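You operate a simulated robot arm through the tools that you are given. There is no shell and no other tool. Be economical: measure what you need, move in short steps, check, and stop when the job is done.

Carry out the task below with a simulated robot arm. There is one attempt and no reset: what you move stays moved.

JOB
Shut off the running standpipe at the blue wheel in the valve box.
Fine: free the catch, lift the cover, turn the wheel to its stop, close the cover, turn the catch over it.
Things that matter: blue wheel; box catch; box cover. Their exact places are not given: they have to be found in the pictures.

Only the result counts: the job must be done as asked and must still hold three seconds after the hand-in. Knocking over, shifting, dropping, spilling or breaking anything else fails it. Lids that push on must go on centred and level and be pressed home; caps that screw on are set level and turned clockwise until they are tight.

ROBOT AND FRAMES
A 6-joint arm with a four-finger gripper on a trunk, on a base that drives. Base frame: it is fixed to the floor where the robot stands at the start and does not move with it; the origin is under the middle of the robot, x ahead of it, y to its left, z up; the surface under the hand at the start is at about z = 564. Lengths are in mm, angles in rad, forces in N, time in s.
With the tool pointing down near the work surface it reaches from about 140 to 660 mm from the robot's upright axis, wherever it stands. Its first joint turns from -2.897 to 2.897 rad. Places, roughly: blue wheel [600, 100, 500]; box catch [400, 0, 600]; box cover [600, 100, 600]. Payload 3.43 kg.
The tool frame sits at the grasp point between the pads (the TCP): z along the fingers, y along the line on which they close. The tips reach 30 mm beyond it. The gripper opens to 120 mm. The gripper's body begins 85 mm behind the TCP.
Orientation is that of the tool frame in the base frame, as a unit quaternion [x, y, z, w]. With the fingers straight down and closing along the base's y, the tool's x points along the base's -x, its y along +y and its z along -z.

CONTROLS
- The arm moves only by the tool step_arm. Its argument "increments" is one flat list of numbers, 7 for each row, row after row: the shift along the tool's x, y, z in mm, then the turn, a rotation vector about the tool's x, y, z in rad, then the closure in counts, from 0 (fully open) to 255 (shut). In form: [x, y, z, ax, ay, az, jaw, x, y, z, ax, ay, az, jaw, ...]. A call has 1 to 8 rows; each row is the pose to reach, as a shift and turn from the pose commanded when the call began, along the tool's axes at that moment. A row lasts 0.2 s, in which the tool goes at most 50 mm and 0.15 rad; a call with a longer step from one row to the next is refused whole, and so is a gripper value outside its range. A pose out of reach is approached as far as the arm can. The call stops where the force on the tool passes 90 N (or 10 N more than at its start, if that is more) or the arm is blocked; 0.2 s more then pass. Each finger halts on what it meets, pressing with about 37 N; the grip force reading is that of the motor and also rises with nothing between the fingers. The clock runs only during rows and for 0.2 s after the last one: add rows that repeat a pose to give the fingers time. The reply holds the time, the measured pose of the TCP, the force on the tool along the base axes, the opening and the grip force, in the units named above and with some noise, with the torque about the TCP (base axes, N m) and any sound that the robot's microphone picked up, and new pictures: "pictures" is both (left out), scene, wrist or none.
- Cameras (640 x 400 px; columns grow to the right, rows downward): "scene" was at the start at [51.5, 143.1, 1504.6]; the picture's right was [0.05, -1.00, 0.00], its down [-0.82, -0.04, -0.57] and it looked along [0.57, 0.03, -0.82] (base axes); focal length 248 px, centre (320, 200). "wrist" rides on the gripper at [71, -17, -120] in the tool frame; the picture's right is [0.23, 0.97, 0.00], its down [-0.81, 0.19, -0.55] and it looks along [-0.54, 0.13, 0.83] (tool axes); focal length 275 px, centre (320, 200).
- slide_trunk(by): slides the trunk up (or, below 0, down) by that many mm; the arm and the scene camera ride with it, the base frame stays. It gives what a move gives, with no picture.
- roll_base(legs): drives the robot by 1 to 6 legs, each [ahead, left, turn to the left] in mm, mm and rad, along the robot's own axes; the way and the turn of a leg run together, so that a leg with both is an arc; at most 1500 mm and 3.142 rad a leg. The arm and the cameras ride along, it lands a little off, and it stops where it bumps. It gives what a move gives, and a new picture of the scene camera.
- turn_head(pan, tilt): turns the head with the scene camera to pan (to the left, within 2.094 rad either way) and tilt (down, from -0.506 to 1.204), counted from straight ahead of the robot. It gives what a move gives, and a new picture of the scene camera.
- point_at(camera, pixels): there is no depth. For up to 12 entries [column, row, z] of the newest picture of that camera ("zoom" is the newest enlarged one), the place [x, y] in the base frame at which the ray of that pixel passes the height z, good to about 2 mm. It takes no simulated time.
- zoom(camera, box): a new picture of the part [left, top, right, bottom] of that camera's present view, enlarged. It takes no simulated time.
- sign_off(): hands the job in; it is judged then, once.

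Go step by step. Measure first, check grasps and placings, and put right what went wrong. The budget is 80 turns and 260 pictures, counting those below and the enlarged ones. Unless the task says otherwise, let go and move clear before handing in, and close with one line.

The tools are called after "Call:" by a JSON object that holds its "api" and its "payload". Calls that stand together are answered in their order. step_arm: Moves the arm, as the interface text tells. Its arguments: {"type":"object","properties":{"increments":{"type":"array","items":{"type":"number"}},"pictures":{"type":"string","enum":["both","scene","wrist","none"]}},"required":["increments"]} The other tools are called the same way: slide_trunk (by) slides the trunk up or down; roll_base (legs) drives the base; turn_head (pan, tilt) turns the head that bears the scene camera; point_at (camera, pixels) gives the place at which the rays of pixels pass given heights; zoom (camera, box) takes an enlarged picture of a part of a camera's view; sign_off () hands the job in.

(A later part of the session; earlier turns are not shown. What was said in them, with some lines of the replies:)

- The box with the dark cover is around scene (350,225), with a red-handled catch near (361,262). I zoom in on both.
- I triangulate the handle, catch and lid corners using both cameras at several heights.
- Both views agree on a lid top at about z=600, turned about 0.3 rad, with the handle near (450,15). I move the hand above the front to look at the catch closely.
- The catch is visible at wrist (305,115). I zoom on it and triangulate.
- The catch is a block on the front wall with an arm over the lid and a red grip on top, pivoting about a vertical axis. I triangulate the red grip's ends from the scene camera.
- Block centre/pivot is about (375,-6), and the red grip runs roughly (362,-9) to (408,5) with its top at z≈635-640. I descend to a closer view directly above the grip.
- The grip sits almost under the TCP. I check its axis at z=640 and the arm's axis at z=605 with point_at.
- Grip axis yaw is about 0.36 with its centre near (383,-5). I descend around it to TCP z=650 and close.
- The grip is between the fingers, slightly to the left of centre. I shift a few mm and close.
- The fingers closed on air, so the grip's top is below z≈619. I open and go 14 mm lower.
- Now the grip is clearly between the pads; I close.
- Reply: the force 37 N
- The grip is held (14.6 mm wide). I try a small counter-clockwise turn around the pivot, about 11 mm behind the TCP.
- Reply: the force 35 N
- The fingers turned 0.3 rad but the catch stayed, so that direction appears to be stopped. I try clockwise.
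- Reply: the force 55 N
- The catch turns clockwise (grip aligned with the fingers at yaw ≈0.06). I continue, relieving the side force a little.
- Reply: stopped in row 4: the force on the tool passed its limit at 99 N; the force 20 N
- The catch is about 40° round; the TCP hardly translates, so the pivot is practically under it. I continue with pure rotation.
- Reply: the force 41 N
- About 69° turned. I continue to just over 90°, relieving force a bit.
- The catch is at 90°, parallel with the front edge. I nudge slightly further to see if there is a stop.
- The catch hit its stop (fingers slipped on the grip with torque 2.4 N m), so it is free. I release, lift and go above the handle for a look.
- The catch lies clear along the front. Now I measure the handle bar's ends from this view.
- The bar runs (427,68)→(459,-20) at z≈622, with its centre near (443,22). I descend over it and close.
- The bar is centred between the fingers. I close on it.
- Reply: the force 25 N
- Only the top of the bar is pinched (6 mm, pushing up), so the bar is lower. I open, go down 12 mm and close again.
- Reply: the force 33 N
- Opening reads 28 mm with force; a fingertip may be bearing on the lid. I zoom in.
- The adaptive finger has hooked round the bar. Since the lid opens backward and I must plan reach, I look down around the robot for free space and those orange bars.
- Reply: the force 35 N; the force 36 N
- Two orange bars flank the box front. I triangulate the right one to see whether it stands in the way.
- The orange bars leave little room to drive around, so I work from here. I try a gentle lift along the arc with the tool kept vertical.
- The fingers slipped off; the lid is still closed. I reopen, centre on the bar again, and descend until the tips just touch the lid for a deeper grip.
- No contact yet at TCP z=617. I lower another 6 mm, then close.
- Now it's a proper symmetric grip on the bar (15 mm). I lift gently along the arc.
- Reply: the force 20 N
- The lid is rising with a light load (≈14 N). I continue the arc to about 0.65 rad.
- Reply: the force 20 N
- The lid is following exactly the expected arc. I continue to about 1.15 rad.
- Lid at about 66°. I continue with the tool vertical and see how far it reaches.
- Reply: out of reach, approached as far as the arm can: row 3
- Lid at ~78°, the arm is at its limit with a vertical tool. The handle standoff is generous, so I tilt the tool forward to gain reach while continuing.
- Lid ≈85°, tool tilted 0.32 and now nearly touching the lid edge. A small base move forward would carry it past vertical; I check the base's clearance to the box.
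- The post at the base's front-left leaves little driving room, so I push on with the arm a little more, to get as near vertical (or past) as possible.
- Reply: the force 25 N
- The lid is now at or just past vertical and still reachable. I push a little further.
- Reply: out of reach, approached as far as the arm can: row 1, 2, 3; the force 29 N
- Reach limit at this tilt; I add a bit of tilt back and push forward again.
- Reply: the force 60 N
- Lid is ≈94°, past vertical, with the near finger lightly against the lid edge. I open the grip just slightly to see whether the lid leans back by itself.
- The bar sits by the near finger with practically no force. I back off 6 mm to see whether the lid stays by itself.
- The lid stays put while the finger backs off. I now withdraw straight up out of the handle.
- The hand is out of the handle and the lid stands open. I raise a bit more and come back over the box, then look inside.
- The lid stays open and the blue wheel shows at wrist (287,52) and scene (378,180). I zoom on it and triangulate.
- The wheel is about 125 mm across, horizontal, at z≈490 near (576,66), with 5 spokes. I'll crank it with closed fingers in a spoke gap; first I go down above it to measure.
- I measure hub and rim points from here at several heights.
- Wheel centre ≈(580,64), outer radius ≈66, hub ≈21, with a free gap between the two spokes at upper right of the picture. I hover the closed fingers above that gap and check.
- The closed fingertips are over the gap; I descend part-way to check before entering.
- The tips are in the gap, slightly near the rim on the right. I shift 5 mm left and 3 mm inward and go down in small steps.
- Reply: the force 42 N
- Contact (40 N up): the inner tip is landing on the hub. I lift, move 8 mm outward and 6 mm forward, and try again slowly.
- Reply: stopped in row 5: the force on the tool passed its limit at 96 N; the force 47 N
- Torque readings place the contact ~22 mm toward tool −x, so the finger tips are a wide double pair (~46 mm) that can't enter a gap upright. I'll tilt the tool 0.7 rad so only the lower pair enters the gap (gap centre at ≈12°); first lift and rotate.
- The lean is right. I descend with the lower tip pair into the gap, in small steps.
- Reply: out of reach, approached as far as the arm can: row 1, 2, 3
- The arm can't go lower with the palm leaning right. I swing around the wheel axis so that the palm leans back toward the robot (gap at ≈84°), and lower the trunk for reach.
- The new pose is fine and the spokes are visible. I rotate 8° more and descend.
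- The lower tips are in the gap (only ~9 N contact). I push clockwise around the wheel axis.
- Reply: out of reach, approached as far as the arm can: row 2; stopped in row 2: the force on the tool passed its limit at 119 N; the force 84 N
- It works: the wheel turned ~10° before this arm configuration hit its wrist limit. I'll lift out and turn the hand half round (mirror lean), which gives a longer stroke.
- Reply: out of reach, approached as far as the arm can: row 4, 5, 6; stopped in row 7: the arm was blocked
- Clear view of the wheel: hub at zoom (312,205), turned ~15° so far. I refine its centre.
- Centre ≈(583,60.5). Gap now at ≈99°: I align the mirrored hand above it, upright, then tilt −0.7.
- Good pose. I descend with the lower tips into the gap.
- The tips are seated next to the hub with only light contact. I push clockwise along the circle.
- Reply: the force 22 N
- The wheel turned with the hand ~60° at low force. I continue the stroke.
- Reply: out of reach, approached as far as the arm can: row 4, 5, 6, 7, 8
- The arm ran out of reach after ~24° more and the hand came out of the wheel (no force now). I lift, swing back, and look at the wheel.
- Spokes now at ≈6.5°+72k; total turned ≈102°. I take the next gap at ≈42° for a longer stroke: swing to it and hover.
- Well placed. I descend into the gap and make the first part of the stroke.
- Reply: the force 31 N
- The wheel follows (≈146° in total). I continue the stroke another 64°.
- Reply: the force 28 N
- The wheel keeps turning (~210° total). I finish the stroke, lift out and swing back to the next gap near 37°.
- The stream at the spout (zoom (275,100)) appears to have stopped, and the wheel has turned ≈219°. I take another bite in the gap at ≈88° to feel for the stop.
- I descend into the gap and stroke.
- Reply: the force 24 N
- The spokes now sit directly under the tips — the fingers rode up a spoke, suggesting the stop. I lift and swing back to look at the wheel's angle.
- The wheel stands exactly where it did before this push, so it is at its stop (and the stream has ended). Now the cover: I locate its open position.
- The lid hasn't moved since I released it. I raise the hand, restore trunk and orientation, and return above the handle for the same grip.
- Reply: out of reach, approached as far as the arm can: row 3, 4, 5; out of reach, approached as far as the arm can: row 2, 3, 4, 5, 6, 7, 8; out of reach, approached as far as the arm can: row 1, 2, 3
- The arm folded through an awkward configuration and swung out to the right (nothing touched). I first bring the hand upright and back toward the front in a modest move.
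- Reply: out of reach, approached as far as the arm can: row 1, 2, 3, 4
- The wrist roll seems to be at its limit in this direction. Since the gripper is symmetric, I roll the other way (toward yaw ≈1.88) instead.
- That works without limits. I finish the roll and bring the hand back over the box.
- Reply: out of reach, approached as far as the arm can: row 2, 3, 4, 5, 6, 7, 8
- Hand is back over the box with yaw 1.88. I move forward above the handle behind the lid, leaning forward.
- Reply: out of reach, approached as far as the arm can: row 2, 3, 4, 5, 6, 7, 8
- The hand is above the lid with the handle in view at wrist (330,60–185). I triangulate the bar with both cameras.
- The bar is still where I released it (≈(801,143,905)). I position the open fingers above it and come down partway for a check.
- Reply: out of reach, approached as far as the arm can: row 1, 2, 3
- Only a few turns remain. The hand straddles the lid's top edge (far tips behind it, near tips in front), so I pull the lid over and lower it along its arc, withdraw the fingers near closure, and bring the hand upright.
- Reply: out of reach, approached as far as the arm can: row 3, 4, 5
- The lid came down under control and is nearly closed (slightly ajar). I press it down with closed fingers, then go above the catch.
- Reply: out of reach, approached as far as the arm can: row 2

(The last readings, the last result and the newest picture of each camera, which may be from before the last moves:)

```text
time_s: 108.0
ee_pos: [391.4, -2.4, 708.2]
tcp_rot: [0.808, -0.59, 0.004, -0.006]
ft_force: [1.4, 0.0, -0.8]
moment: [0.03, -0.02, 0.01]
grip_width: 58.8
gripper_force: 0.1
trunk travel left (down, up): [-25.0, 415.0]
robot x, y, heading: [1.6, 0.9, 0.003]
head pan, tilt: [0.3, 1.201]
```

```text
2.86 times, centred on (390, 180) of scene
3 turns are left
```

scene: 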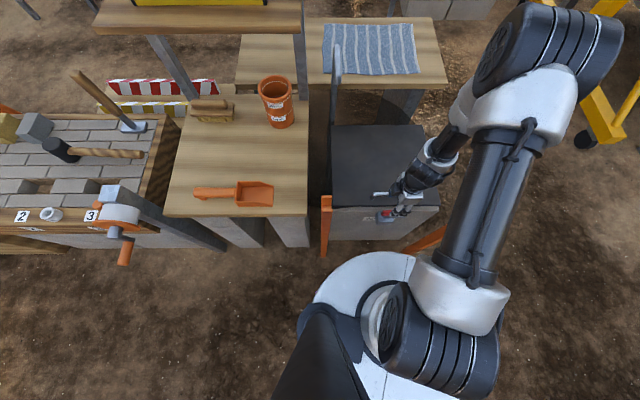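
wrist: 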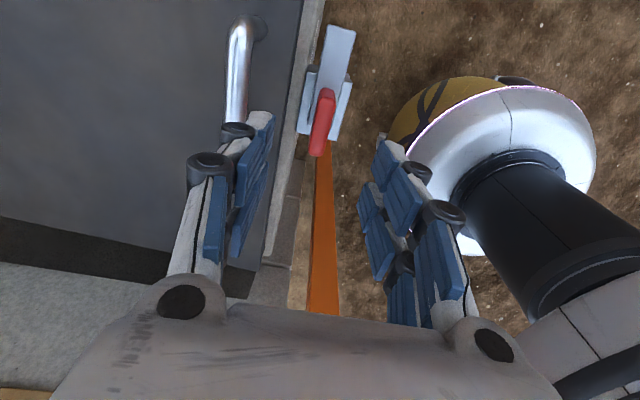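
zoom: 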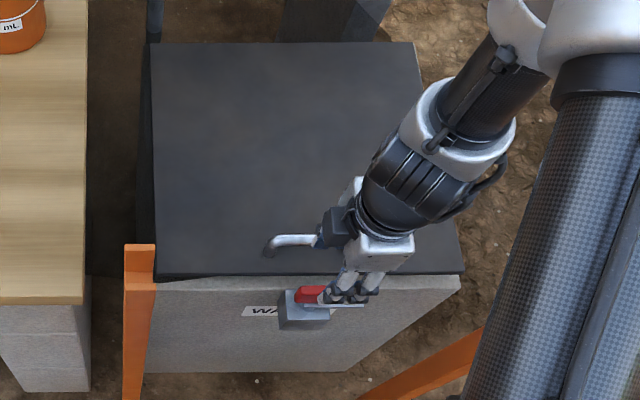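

The lid is shut (front corner back at its original pixels) and the fingers are aligned over the red grip. I descend, grip, turn it back counter-clockwise over the lid, release and lift.

Call:
{"api": "step_arm", "payload": {"increments": [1, 0, 38, 0, 0, 0, 130, 1, 0, 76, 0, 0, 0, 130, 1, 0, 76, 0, 0, 0, 200, 1, 0, 76, 0, 0, 0, 255, 1, 0, 76, 0, 0, 0, 255, 1, 0, 76, 0, 0, 0, 255, 1, 0, 76, 0, 0, 0, 255], "pictures": "wrist"}}

Call:
{"api": "step_arm", "payload": {"increments": [-0.11, 0.47, 0, 0, 0, -0.145, 255, -0.22, 0.94, 0, 0, 0, -0.29, 255, -0.33, 1.41, 0, 0, 0, -0.435, 255, -0.44, 1.88, 0, 0, 0, -0.58, 255, -0.55, 2.35, 0, 0, 0, -0.725, 255, -0.66, 2.82, 0, 0, 0, -0.87, 255, -0.77, 3.29, 0, 0, 0, -1.015, 255, -0.88, 3.76, 0, 0, 0, -1.16, 255], "pictures": "wrist"}}

Call:
{"api": "step_arm", "payload": {"increments": [-0.5, 0.1, 0, 0, 0, -0.145, 255, -1, 0.2, 0, 0, 0, -0.29, 255, -1.4, 0.25, 0, 0, 0, -0.435, 255, -1.4, 0.25, 0, 0, 0, -0.5, 255], "pictures": "wrist"}}

Call:
{"api": "step_arm", "payload": {"increments": [0, 0, 0, 0, 0, 0.04, 190, 0, 0, 0, 0, 0, 0.04, 130, 0, 0, 0, 0, 0, 0.04, 130, 0, 0, -40, 0, 0, 0.04, 130, 0, 0, -80, 0, 0, 0.04, 130]}}

Call:
{"api": "zoom", "payload": {"camera": "scene", "box": [320, 160, 440, 250]}}

Call:
{"api": "zoom", "payload": {"camera": "wrist", "box": [200, 20, 440, 240]}}

```text
time_s: 109.6
ee_pos: [399.0, -7.0, 647.1]
tcp_rot: [0.807, -0.59, 0.006, 0.005]
ft_force: [-0.5, -1.6, -0.4]
moment: [0.03, -0.01, 0.02]
grip_width: 0.1
gripper_force: 27.5
out of reach, approached as far as the arm can: row 1, 2
trunk travel left (down, up): [-25.0, 415.0]
robot x, y, heading: [0.8, -1.0, 0.007]
head pan, tilt: [0.3, 1.201]
```

wrist: 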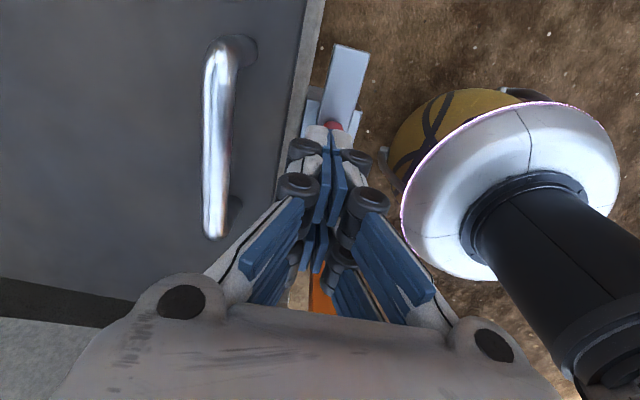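

```text
time_s: 110.0
ee_pos: [398.7, -8.0, 642.8]
tcp_rot: [0.824, -0.566, 0.014, -0.007]
ft_force: [-13.4, -6.8, 60.7]
moment: [0.82, 0.98, 0.11]
grip_width: 5.9
gripper_force: 33.3
trunk travel left (down, up): [-25.0, 415.0]
robot x, y, heading: [-1.9, 0.7, 0.003]
head pan, tilt: [0.3, 1.201]
stopped in row 2: the force on the tool passed its limit at 106 N (the readings are from after the stop); the commanded pose is now the measured one
```

wrist: 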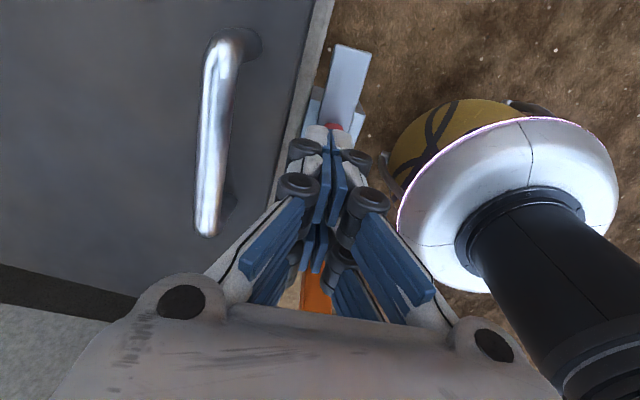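

```text
time_s: 111.0
ee_pos: [399.8, -2.4, 643.5]
tcp_rot: [0.939, -0.344, 0.018, -0.004]
ft_force: [-10.0, 26.1, 83.3]
moment: [1.78, 1.87, -0.41]
grip_width: 5.9
gripper_force: 33.3
trunk travel left (down, up): [-25.0, 415.0]
robot x, y, heading: [-1.7, 1.1, 0.0]
head pan, tilt: [0.3, 1.201]
```

wrist: 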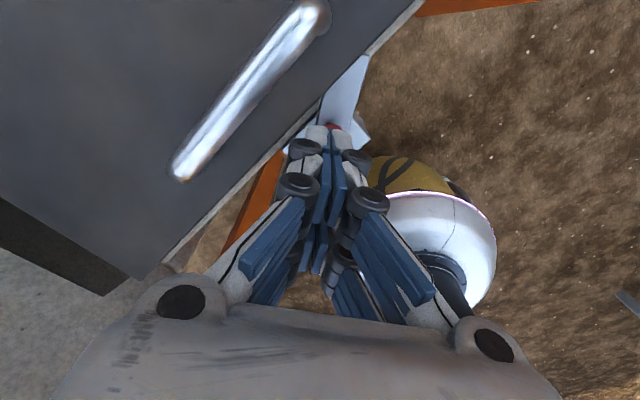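

```text
time_s: 112.2
ee_pos: [399.7, -4.1, 720.3]
tcp_rot: [0.931, -0.364, 0.014, -0.004]
ft_force: [-0.4, 0.6, 0.4]
moment: [-0.01, -0.02, -0.02]
grip_width: 59.1
gripper_force: 0.5
trunk travel left (down, up): [-25.0, 415.0]
robot x, y, heading: [-3.3, -2.4, 0.005]
head pan, tilt: [0.3, 1.201]
```

scene: 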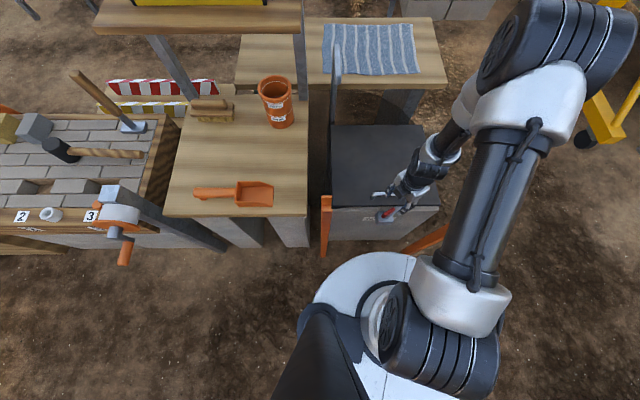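
wrist: 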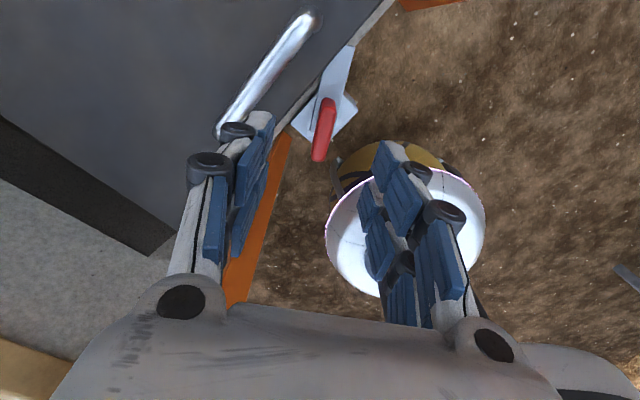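

```text
4.44 times, centred on (380, 205) of scene
```

zoom: 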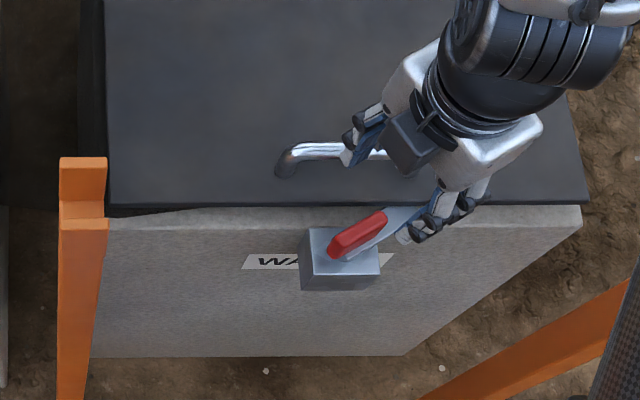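

```text
1.82 times, centred on (320, 130) of wrist
2 turns are left
```

zoom: 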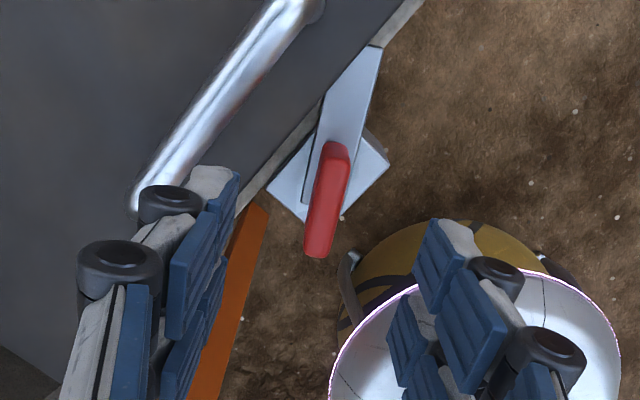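

The catch moved ~0.5 rad but the grip was too high, because the arm was limited at z≈645, and the lid may be a few mm ajar. In this one batch I lower the trunk, press the lid fully home, regrip the catch, turn it over the lid to its stop, release and lift.

Call:
{"api": "slide_trunk", "payload": {"by": -25}}

Call:
{"api": "step_arm", "payload": {"increments": [14, -38, 0, 0, 0, 0, 255, 28, -76, 0, 0, 0, 0, 255, 42, -113.9, 0, 0, 0, 0, 255, 42, -113.9, 0, 0, 0, 0, 255, 42, -113.9, 0, 0, 0, 0, 255], "pictures": "none"}}

Call:
{"api": "step_arm", "payload": {"increments": [0, 0, 40, 0, 0, 0, 255, 0, 0, 70, 0, 0, 0, 255, 0, 0, 80, 0, 0, 0, 255, 0, 0, 86, 0, 0, 0, 255, 0, 0, 91, 0, 0, 0, 255, 0, 0, 96, 0, 0, 0, 255, 0, 0, 100, 0, 0, 0, 255, 0, 0, 104, 0, 0, 0, 255], "pictures": "none"}}

Call:
{"api": "step_arm", "payload": {"increments": [0, 0, -50, 0, 0, 0, 255, 0, 0, -100, 0, 0, 0, 130, -17, 40, -100, 0, 0, 0, 130, -34, 80, -100, 0, 0, 0, 130, -50.7, 119.2, -100, 0, 0, 0, 130, -50.7, 119.2, -60, 0, 0, 0, 130, -50.7, 119.2, -29, 0, 0, 0, 130, -50.7, 119.2, -29, 0, 0, 0, 130], "pictures": "none"}}

Call:
{"api": "step_arm", "payload": {"increments": [0, 0, 0, 0, 0, 0, 200, 0, 0, 0, 0, 0, 0, 255, 0, 0, 0, 0, 0, 0, 255, 0, 0, 0, 0, 0, 0, 255, 0, 0, 0, 0, 0, 0, 255], "pictures": "wrist"}}

Call:
{"api": "step_arm", "payload": {"increments": [-0.22, 0.41, 0, 0, 0, -0.134, 255, -0.45, 0.82, 0, 0, 0, -0.268, 255, -0.67, 1.23, 0, 0, 0, -0.402, 255, -0.9, 1.64, 0, 0, 0, -0.536, 255, -1.12, 2.05, 0, 0, 0, -0.67, 255, -1.35, 2.46, 0, 0, 0, -0.804, 255, -1.57, 2.87, 0, 0, 0, -0.938, 255, -1.8, 3.3, 0, 0, 0, -1.07, 255], "pictures": "wrist"}}

Call:
{"api": "step_arm", "payload": {"increments": [0, 0, 0, 0, 0, -0.1, 255, 0, 0, 0, 0, 0, -0.2, 255, 0, 0, 0, 0, 0, -0.3, 255], "pictures": "none"}}

Call:
{"api": "step_arm", "payload": {"increments": [0, 0, 0, 0, 0, 0, 190, 0, 0, 0, 0, 0, 0, 130, 0, 0, 0, 0, 0, 0, 130, 0, 0, 0, 0, 0, 0, 130, 0, 0, -40, 0, 0, 0, 130, 0, 0, -80, 0, 0, 0, 130]}}

Call:
{"api": "zoom", "payload": {"camera": "scene", "box": [320, 160, 440, 250]}}

```text
time_s: 112.9
ee_pos: [398.6, -4.6, 694.1]
tcp_rot: [0.932, -0.363, 0.015, -0.004]
ft_force: [0.2, -0.5, 0.0]
moment: [0.0, 0.01, -0.03]
grip_width: 58.8
gripper_force: 0.1
trunk travel left (down, up): [0.0, 440.0]
robot x, y, heading: [-2.8, 0.5, 0.005]
head pan, tilt: [0.3, 1.201]
```

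```text
time_s: 114.1
ee_pos: [505.6, 50.3, 696.1]
tcp_rot: [0.932, -0.363, 0.014, -0.004]
ft_force: [-0.2, 0.3, -0.1]
moment: [-0.04, 0.0, -0.01]
grip_width: 0.0
gripper_force: 31.0
trunk travel left (down, up): [0.0, 440.0]
robot x, y, heading: [1.8, -0.4, 0.008]
head pan, tilt: [0.3, 1.201]
```

```text
time_s: 115.6
ee_pos: [509.8, 50.4, 609.9]
tcp_rot: [0.932, -0.362, 0.015, -0.004]
ft_force: [-18.8, -2.9, 53.4]
moment: [0.54, 1.55, 0.24]
grip_width: 0.1
gripper_force: 33.6
trunk travel left (down, up): [0.0, 440.0]
robot x, y, heading: [-2.6, 0.6, 0.003]
head pan, tilt: [0.3, 1.201]
stopped in row 7: the force on the tool passed its limit at 99 N (the readings are from after the stop); the commanded pose is now the measured one
```

```text
time_s: 117.4
ee_pos: [392.9, -1.3, 631.8]
tcp_rot: [0.931, -0.364, 0.015, -0.004]
ft_force: [0.0, -0.3, 0.5]
moment: [0.03, -0.02, 0.04]
grip_width: 59.0
gripper_force: 0.0
trunk travel left (down, up): [0.0, 440.0]
robot x, y, heading: [-0.5, -1.6, 0.002]
head pan, tilt: [0.3, 1.201]
```

```text
time_s: 118.6
ee_pos: [390.8, -2.4, 631.5]
tcp_rot: [0.932, -0.363, 0.013, -0.004]
ft_force: [-9.5, -15.7, -2.8]
moment: [-0.3, 0.4, 0.0]
grip_width: 13.7
gripper_force: 40.8
trunk travel left (down, up): [0.0, 440.0]
robot x, y, heading: [-4.0, 3.2, 0.003]
head pan, tilt: [0.3, 1.201]
```

wrist: 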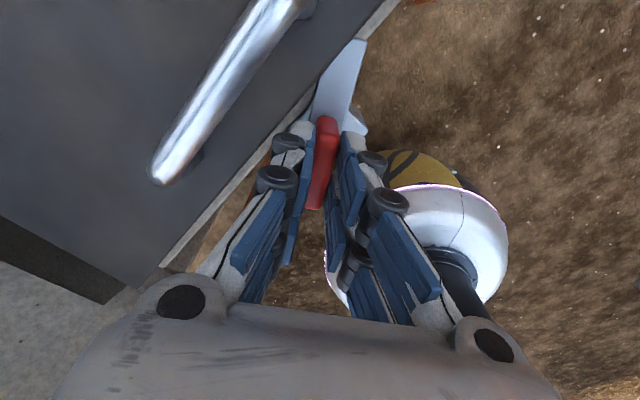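

```text
time_s: 120.4
ee_pos: [396.3, 1.3, 635.4]
tcp_rot: [0.986, 0.165, 0.005, -0.004]
ft_force: [-32.1, 43.8, -14.2]
moment: [0.85, 1.3, -1.39]
grip_width: 13.9
gripper_force: 45.0
out of reach, approached as far as the arm can: row 6, 7, 8
trunk travel left (down, up): [0.0, 440.0]
robot x, y, heading: [-1.5, 4.4, 0.007]
head pan, tilt: [0.3, 1.201]
```

wrist: 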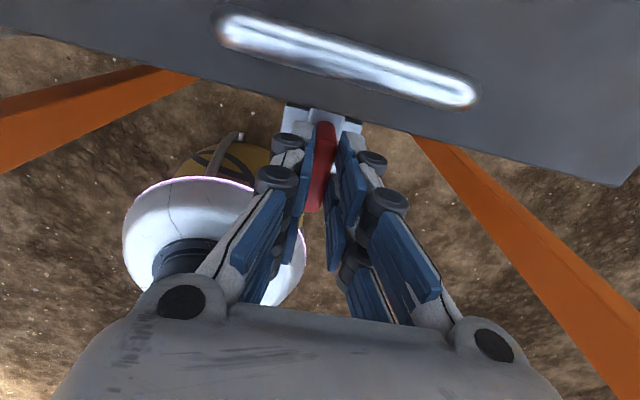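

```text
time_s: 121.2
ee_pos: [400.5, 4.6, 637.3]
tcp_rot: [0.95, 0.312, 0.004, 0.001]
ft_force: [-49.0, 74.5, -10.9]
moment: [2.11, 0.65, -2.08]
grip_width: 26.2
gripper_force: 44.9
out of reach, approached as far as the arm can: row 1, 2, 3
trunk travel left (down, up): [0.0, 440.0]
robot x, y, heading: [-0.7, 0.5, 0.005]
head pan, tilt: [0.3, 1.201]
```

```text
time_s: 122.6
ee_pos: [393.6, 0.3, 709.4]
tcp_rot: [0.951, 0.309, 0.019, 0.013]
ft_force: [0.4, -0.5, -0.2]
moment: [-0.06, -0.02, 0.01]
grip_width: 58.9
gripper_force: 0.0
out of reach, approached as far as the arm can: row 6
trunk travel left (down, up): [0.0, 440.0]
robot x, y, heading: [-0.2, 0.2, 0.004]
head pan, tilt: [0.3, 1.201]
```

scene: 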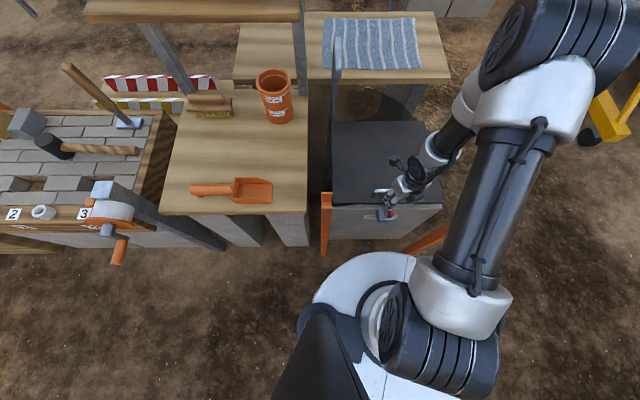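
wrist: 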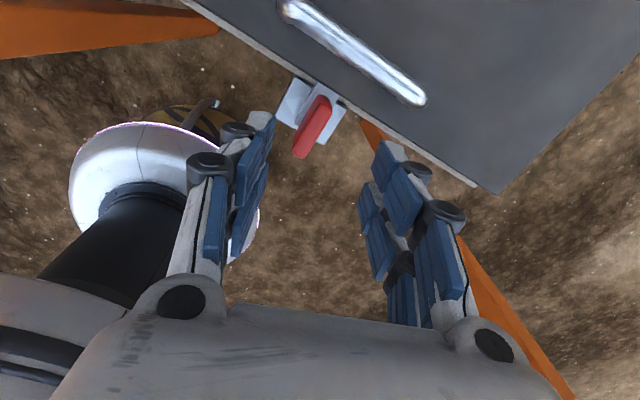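

```text
4.44 times, centred on (380, 205) of scene
1 turns are left
```

zoom: 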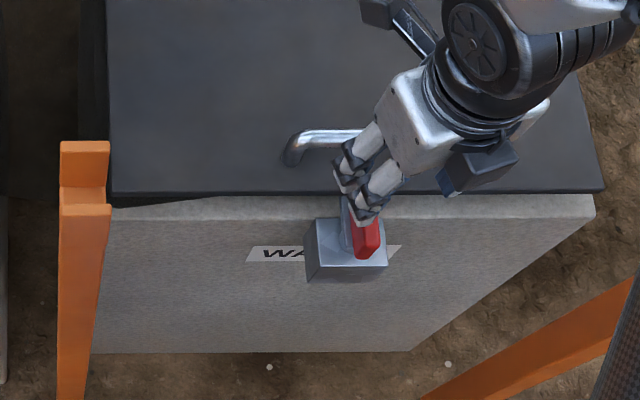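

The catch arm has slipped under the lid edge, which leaves the lid ajar. On this last turn I swing the catch out again, press the lid fully home, turn the catch back over it, release, lift clear and hand in.

Call:
{"api": "step_arm", "payload": {"increments": [-2.4, -1.5, 20, 0, 0, 0.14, 130, -4.7, -3.05, 40, 0, 0, 0.28, 130, -4.7, -3.05, 60, 0, 0, 0.42, 130, -4.7, -3.05, 77, 0, 0, 0.55, 130, -4.7, -3.05, 77, 0, 0, 0.55, 130], "pictures": "none"}}

Call:
{"api": "step_arm", "payload": {"increments": [0, 0, 0, 0, 0, 0, 200, 0, 0, 0, 0, 0, 0, 255, 0, 0, 0, 0, 0, 0, 255, 0, 0, 0, 0, 0, 0, 255, 0, 0, 0, 0, 0, 0, 255], "pictures": "none"}}

Call:
{"api": "step_arm", "payload": {"increments": [0.4, 0, 0, 0, 0, 0.145, 255, 0.8, 0, 0, 0, 0, 0.29, 255, 1.2, 0, 0, 0, 0, 0.435, 255, 1.6, 0, 0, 0, 0, 0.58, 255, 2, 0, 0, 0, 0, 0.725, 255, 2.4, 0, 0, 0, 0, 0.87, 255, 2.8, 0, 0, 0, 0, 1.015, 255, 3.2, 0, 0, 0, 0, 1.16, 255], "pictures": "none"}}

Call:
{"api": "step_arm", "payload": {"increments": [0, 0, 0, 0, 0, 0.14, 255, 0, 0, 0, 0, 0, 0.28, 255], "pictures": "none"}}

Call:
{"api": "step_arm", "payload": {"increments": [0, 0, 0, 0, 0, -0.1, 190, 0, 0, 0, 0, 0, -0.1, 130, 0, 0, 0, 0, 0, -0.1, 130, 0, 0, 0, 0, 0, -0.1, 130, 0, 0, -40, 0, 0, -0.1, 130, 0, 0, -70, 0, 0, -0.1, 130], "pictures": "none"}}

Call:
{"api": "step_arm", "payload": {"increments": [-4.7, -42.4, 0, 0, 0, 0, 255, -9.3, -84.9, 0, 0, 0, 0, 255, -14, -127.3, 0, 0, 0, 0, 255, -14, -127.3, 0, 0, 0, 0, 255, -14, -127.3, 0, 0, 0, 0, 255], "pictures": "none"}}

Call:
{"api": "step_arm", "payload": {"increments": [0, 0, 45, 0, 0, 0, 255, 0, 0, 80, 0, 0, 0, 255, 0, 0, 90, 0, 0, 0, 255, 0, 0, 97, 0, 0, 0, 255, 0, 0, 103, 0, 0, 0, 255, 0, 0, 109, 0, 0, 0, 255, 0, 0, 115, 0, 0, 0, 255, 0, 0, 121, 0, 0, 0, 255], "pictures": "none"}}

Call:
{"api": "step_arm", "payload": {"increments": [0, 0, -50, 0, 0, 0, 255, 0, 0, -100, 0, 0, 0, 130, 4.7, 43, -100, 0, 0, 0, 130, 9.3, 86, -100, 0, 0, 0, 130, 14, 128.9, -100, 0, 0, 0, 130, 14, 128.9, -65, 0, 0, 0, 130, 14, 128.9, -33, 0, 0, 0, 130, 14, 128.9, -33, 0, 0, 0, 130], "pictures": "none"}}

Call:
{"api": "step_arm", "payload": {"increments": [0, 0, 0, 0, 0, 0, 200, 0, 0, 0, 0, 0, 0, 255, 0, 0, 0, 0, 0, 0, 255, 0, 0, 0, 0, 0, 0, 255, 0, 0, 0, 0, 0, 0, 255], "pictures": "none"}}

Call:
{"api": "step_arm", "payload": {"increments": [-0.11, 0.47, 0, 0, 0, -0.145, 255, -0.22, 0.94, 0, 0, 0, -0.29, 255, -0.33, 1.41, 0, 0, 0, -0.435, 255, -0.44, 1.88, 0, 0, 0, -0.58, 255, -0.55, 2.35, 0, 0, 0, -0.725, 255, -0.66, 2.82, 0, 0, 0, -0.87, 255, -0.77, 3.29, 0, 0, 0, -1.015, 255, -0.88, 3.76, 0, 0, 0, -1.16, 255], "pictures": "none"}}

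Call:
{"api": "step_arm", "payload": {"increments": [-0.5, 0.1, 0, 0, 0, -0.145, 255, -1, 0.2, 0, 0, 0, -0.29, 255, -1.4, 0.25, 0, 0, 0, -0.43, 255], "pictures": "none"}}

Call:
{"api": "step_arm", "payload": {"increments": [0, 0, 0, 0, 0, -0.1, 255, 0, 0, 0, 0, 0, -0.2, 255, 0, 0, 0, 0, 0, -0.3, 255], "pictures": "none"}}

Call:
{"api": "step_arm", "payload": {"increments": [0, 0, 0, 0, 0, 0, 190, 0, 0, 0, 0, 0, 0, 130, 0, 0, 0, 0, 0, 0, 130, 0, 0, 0, 0, 0, 0, 130, 0, 0, -40, 0, 0, 0, 130, 0, 0, -75, 0, 0, 0, 130], "pictures": "scene"}}

Call:
{"api": "sign_off", "payload": {}}

```text
time_s: 123.8
ee_pos: [397.9, -1.1, 632.0]
tcp_rot: [0.999, 0.039, 0.012, 0.008]
ft_force: [0.7, 0.3, -0.7]
moment: [0.01, 0.0, 0.0]
grip_width: 58.8
gripper_force: 0.0
out of reach, approached as far as the arm can: row 1, 2, 3, 4, 5
trunk travel left (down, up): [0.0, 440.0]
robot x, y, heading: [-2.7, 1.9, -0.002]
head pan, tilt: [0.3, 1.201]
```

```text
time_s: 125.0
ee_pos: [398.1, -0.2, 633.4]
tcp_rot: [0.999, 0.039, 0.013, 0.008]
ft_force: [4.6, 26.1, -7.1]
moment: [0.81, -0.55, -0.24]
grip_width: 13.8
gripper_force: 41.7
trunk travel left (down, up): [0.0, 440.0]
robot x, y, heading: [1.7, 0.6, 0.005]
head pan, tilt: [0.3, 1.201]
```

```text
time_s: 126.8
ee_pos: [391.6, -3.7, 633.6]
tcp_rot: [0.856, -0.518, 0.009, 0.001]
ft_force: [-34.1, -49.8, 1.2]
moment: [-1.09, 1.0, 0.23]
grip_width: 14.0
gripper_force: 45.2
trunk travel left (down, up): [0.0, 440.0]
robot x, y, heading: [1.6, 2.2, 0.006]
head pan, tilt: [0.3, 1.201]
```

```text
time_s: 127.4
ee_pos: [391.1, -1.6, 633.7]
tcp_rot: [0.778, -0.628, 0.007, 0.001]
ft_force: [-38.3, -37.0, 7.0]
moment: [-1.29, 0.85, 2.32]
grip_width: 17.0
gripper_force: 45.3
trunk travel left (down, up): [0.0, 440.0]
robot x, y, heading: [1.0, 3.7, 0.002]
head pan, tilt: [0.3, 1.201]
```

```text
time_s: 128.8
ee_pos: [396.2, -1.7, 702.2]
tcp_rot: [0.807, -0.59, 0.012, -0.012]
ft_force: [0.0, -0.3, 0.8]
moment: [-0.03, -0.04, -0.04]
grip_width: 58.9
gripper_force: 0.2
trunk travel left (down, up): [0.0, 440.0]
robot x, y, heading: [-2.1, 3.5, 0.002]
head pan, tilt: [0.3, 1.201]
```

```text
time_s: 130.0
ee_pos: [510.5, 52.3, 697.9]
tcp_rot: [0.807, -0.585, 0.026, -0.078]
ft_force: [-0.3, 0.1, -0.5]
moment: [-0.02, 0.01, -0.01]
grip_width: 0.0
gripper_force: 31.0
out of reach, approached as far as the arm can: row 1, 2, 3, 4
trunk travel left (down, up): [0.0, 440.0]
robot x, y, heading: [-3.2, 0.9, 0.004]
head pan, tilt: [0.3, 1.201]
```

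```text
time_s: 131.8
ee_pos: [507.2, 51.0, 591.3]
tcp_rot: [0.809, -0.586, 0.018, -0.043]
ft_force: [20.8, 27.7, 58.1]
moment: [-0.17, -0.59, 0.37]
grip_width: 0.2
gripper_force: 33.0
out of reach, approached as far as the arm can: row 1, 2, 3, 4, 5, 6, 7, 8
trunk travel left (down, up): [0.0, 440.0]
robot x, y, heading: [0.8, -0.8, 0.005]
head pan, tilt: [0.3, 1.201]
```

```text
time_s: 133.6
ee_pos: [375.9, -9.0, 606.7]
tcp_rot: [0.807, -0.589, 0.006, -0.034]
ft_force: [0.5, -0.4, -0.3]
moment: [0.0, 0.01, 0.02]
grip_width: 59.0
gripper_force: 0.1
out of reach, approached as far as the arm can: row 2, 4, 5
trunk travel left (down, up): [0.0, 440.0]
robot x, y, heading: [0.7, 2.1, 0.006]
head pan, tilt: [0.3, 1.201]
```

```text
time_s: 134.8
ee_pos: [390.7, -6.1, 608.5]
tcp_rot: [0.808, -0.587, 0.018, -0.043]
ft_force: [48.5, 37.5, 1.2]
moment: [0.71, 0.76, -0.25]
grip_width: 16.4
gripper_force: 43.2
trunk travel left (down, up): [0.0, 440.0]
robot x, y, heading: [-5.1, 0.8, 0.007]
head pan, tilt: [0.3, 1.201]
```

```text
time_s: 136.3
ee_pos: [391.6, -2.2, 608.3]
tcp_rot: [0.984, -0.169, 0.044, -0.034]
ft_force: [2.5, 15.0, -12.0]
moment: [-1.36, -0.69, 0.05]
grip_width: 15.8
gripper_force: 44.7
trunk travel left (down, up): [0.0, 440.0]
robot x, y, heading: [-3.3, 5.5, 0.004]
head pan, tilt: [0.3, 1.201]
stopped in row 7: the force on the tool passed its limit at 93 N (the readings are from after the stop); the commanded pose is now the measured one
```

```text
time_s: 137.1
ee_pos: [392.4, -1.8, 609.5]
tcp_rot: [0.997, 0.045, 0.05, -0.025]
ft_force: [16.1, 48.0, -3.8]
moment: [-0.66, 0.6, -0.12]
grip_width: 14.8
gripper_force: 45.3
trunk travel left (down, up): [0.0, 440.0]
robot x, y, heading: [-1.0, -0.5, 0.004]
head pan, tilt: [0.3, 1.201]
```

```text
time_s: 137.9
ee_pos: [396.4, -0.2, 615.0]
tcp_rot: [0.981, 0.191, 0.034, -0.028]
ft_force: [-48.5, 63.5, -10.3]
moment: [0.13, 0.08, -1.84]
grip_width: 16.4
gripper_force: 44.8
out of reach, approached as far as the arm can: row 1, 2, 3
trunk travel left (down, up): [0.0, 440.0]
robot x, y, heading: [-4.8, 6.2, 0.006]
head pan, tilt: [0.3, 1.201]
```

```text
time_s: 139.3
ee_pos: [402.7, -9.0, 690.6]
tcp_rot: [0.98, 0.191, 0.053, -0.017]
ft_force: [0.4, -0.1, 1.2]
moment: [-0.05, -0.01, 0.03]
grip_width: 59.1
gripper_force: 0.0
trunk travel left (down, up): [0.0, 440.0]
robot x, y, heading: [0.9, 4.1, 0.009]
head pan, tilt: [0.3, 1.201]
```

scene: 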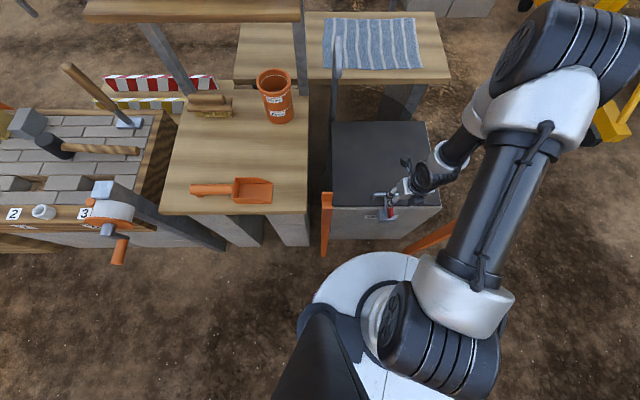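

```text
The job is handed in.
```

I handed the job in with the blue wheel turned to its stop and no stream visible at the spout. The cover was pressed down and the catch turned back to its stop over it, but I did not confirm that the cover is fully shut with the catch arm on top of it rather than under its edge.
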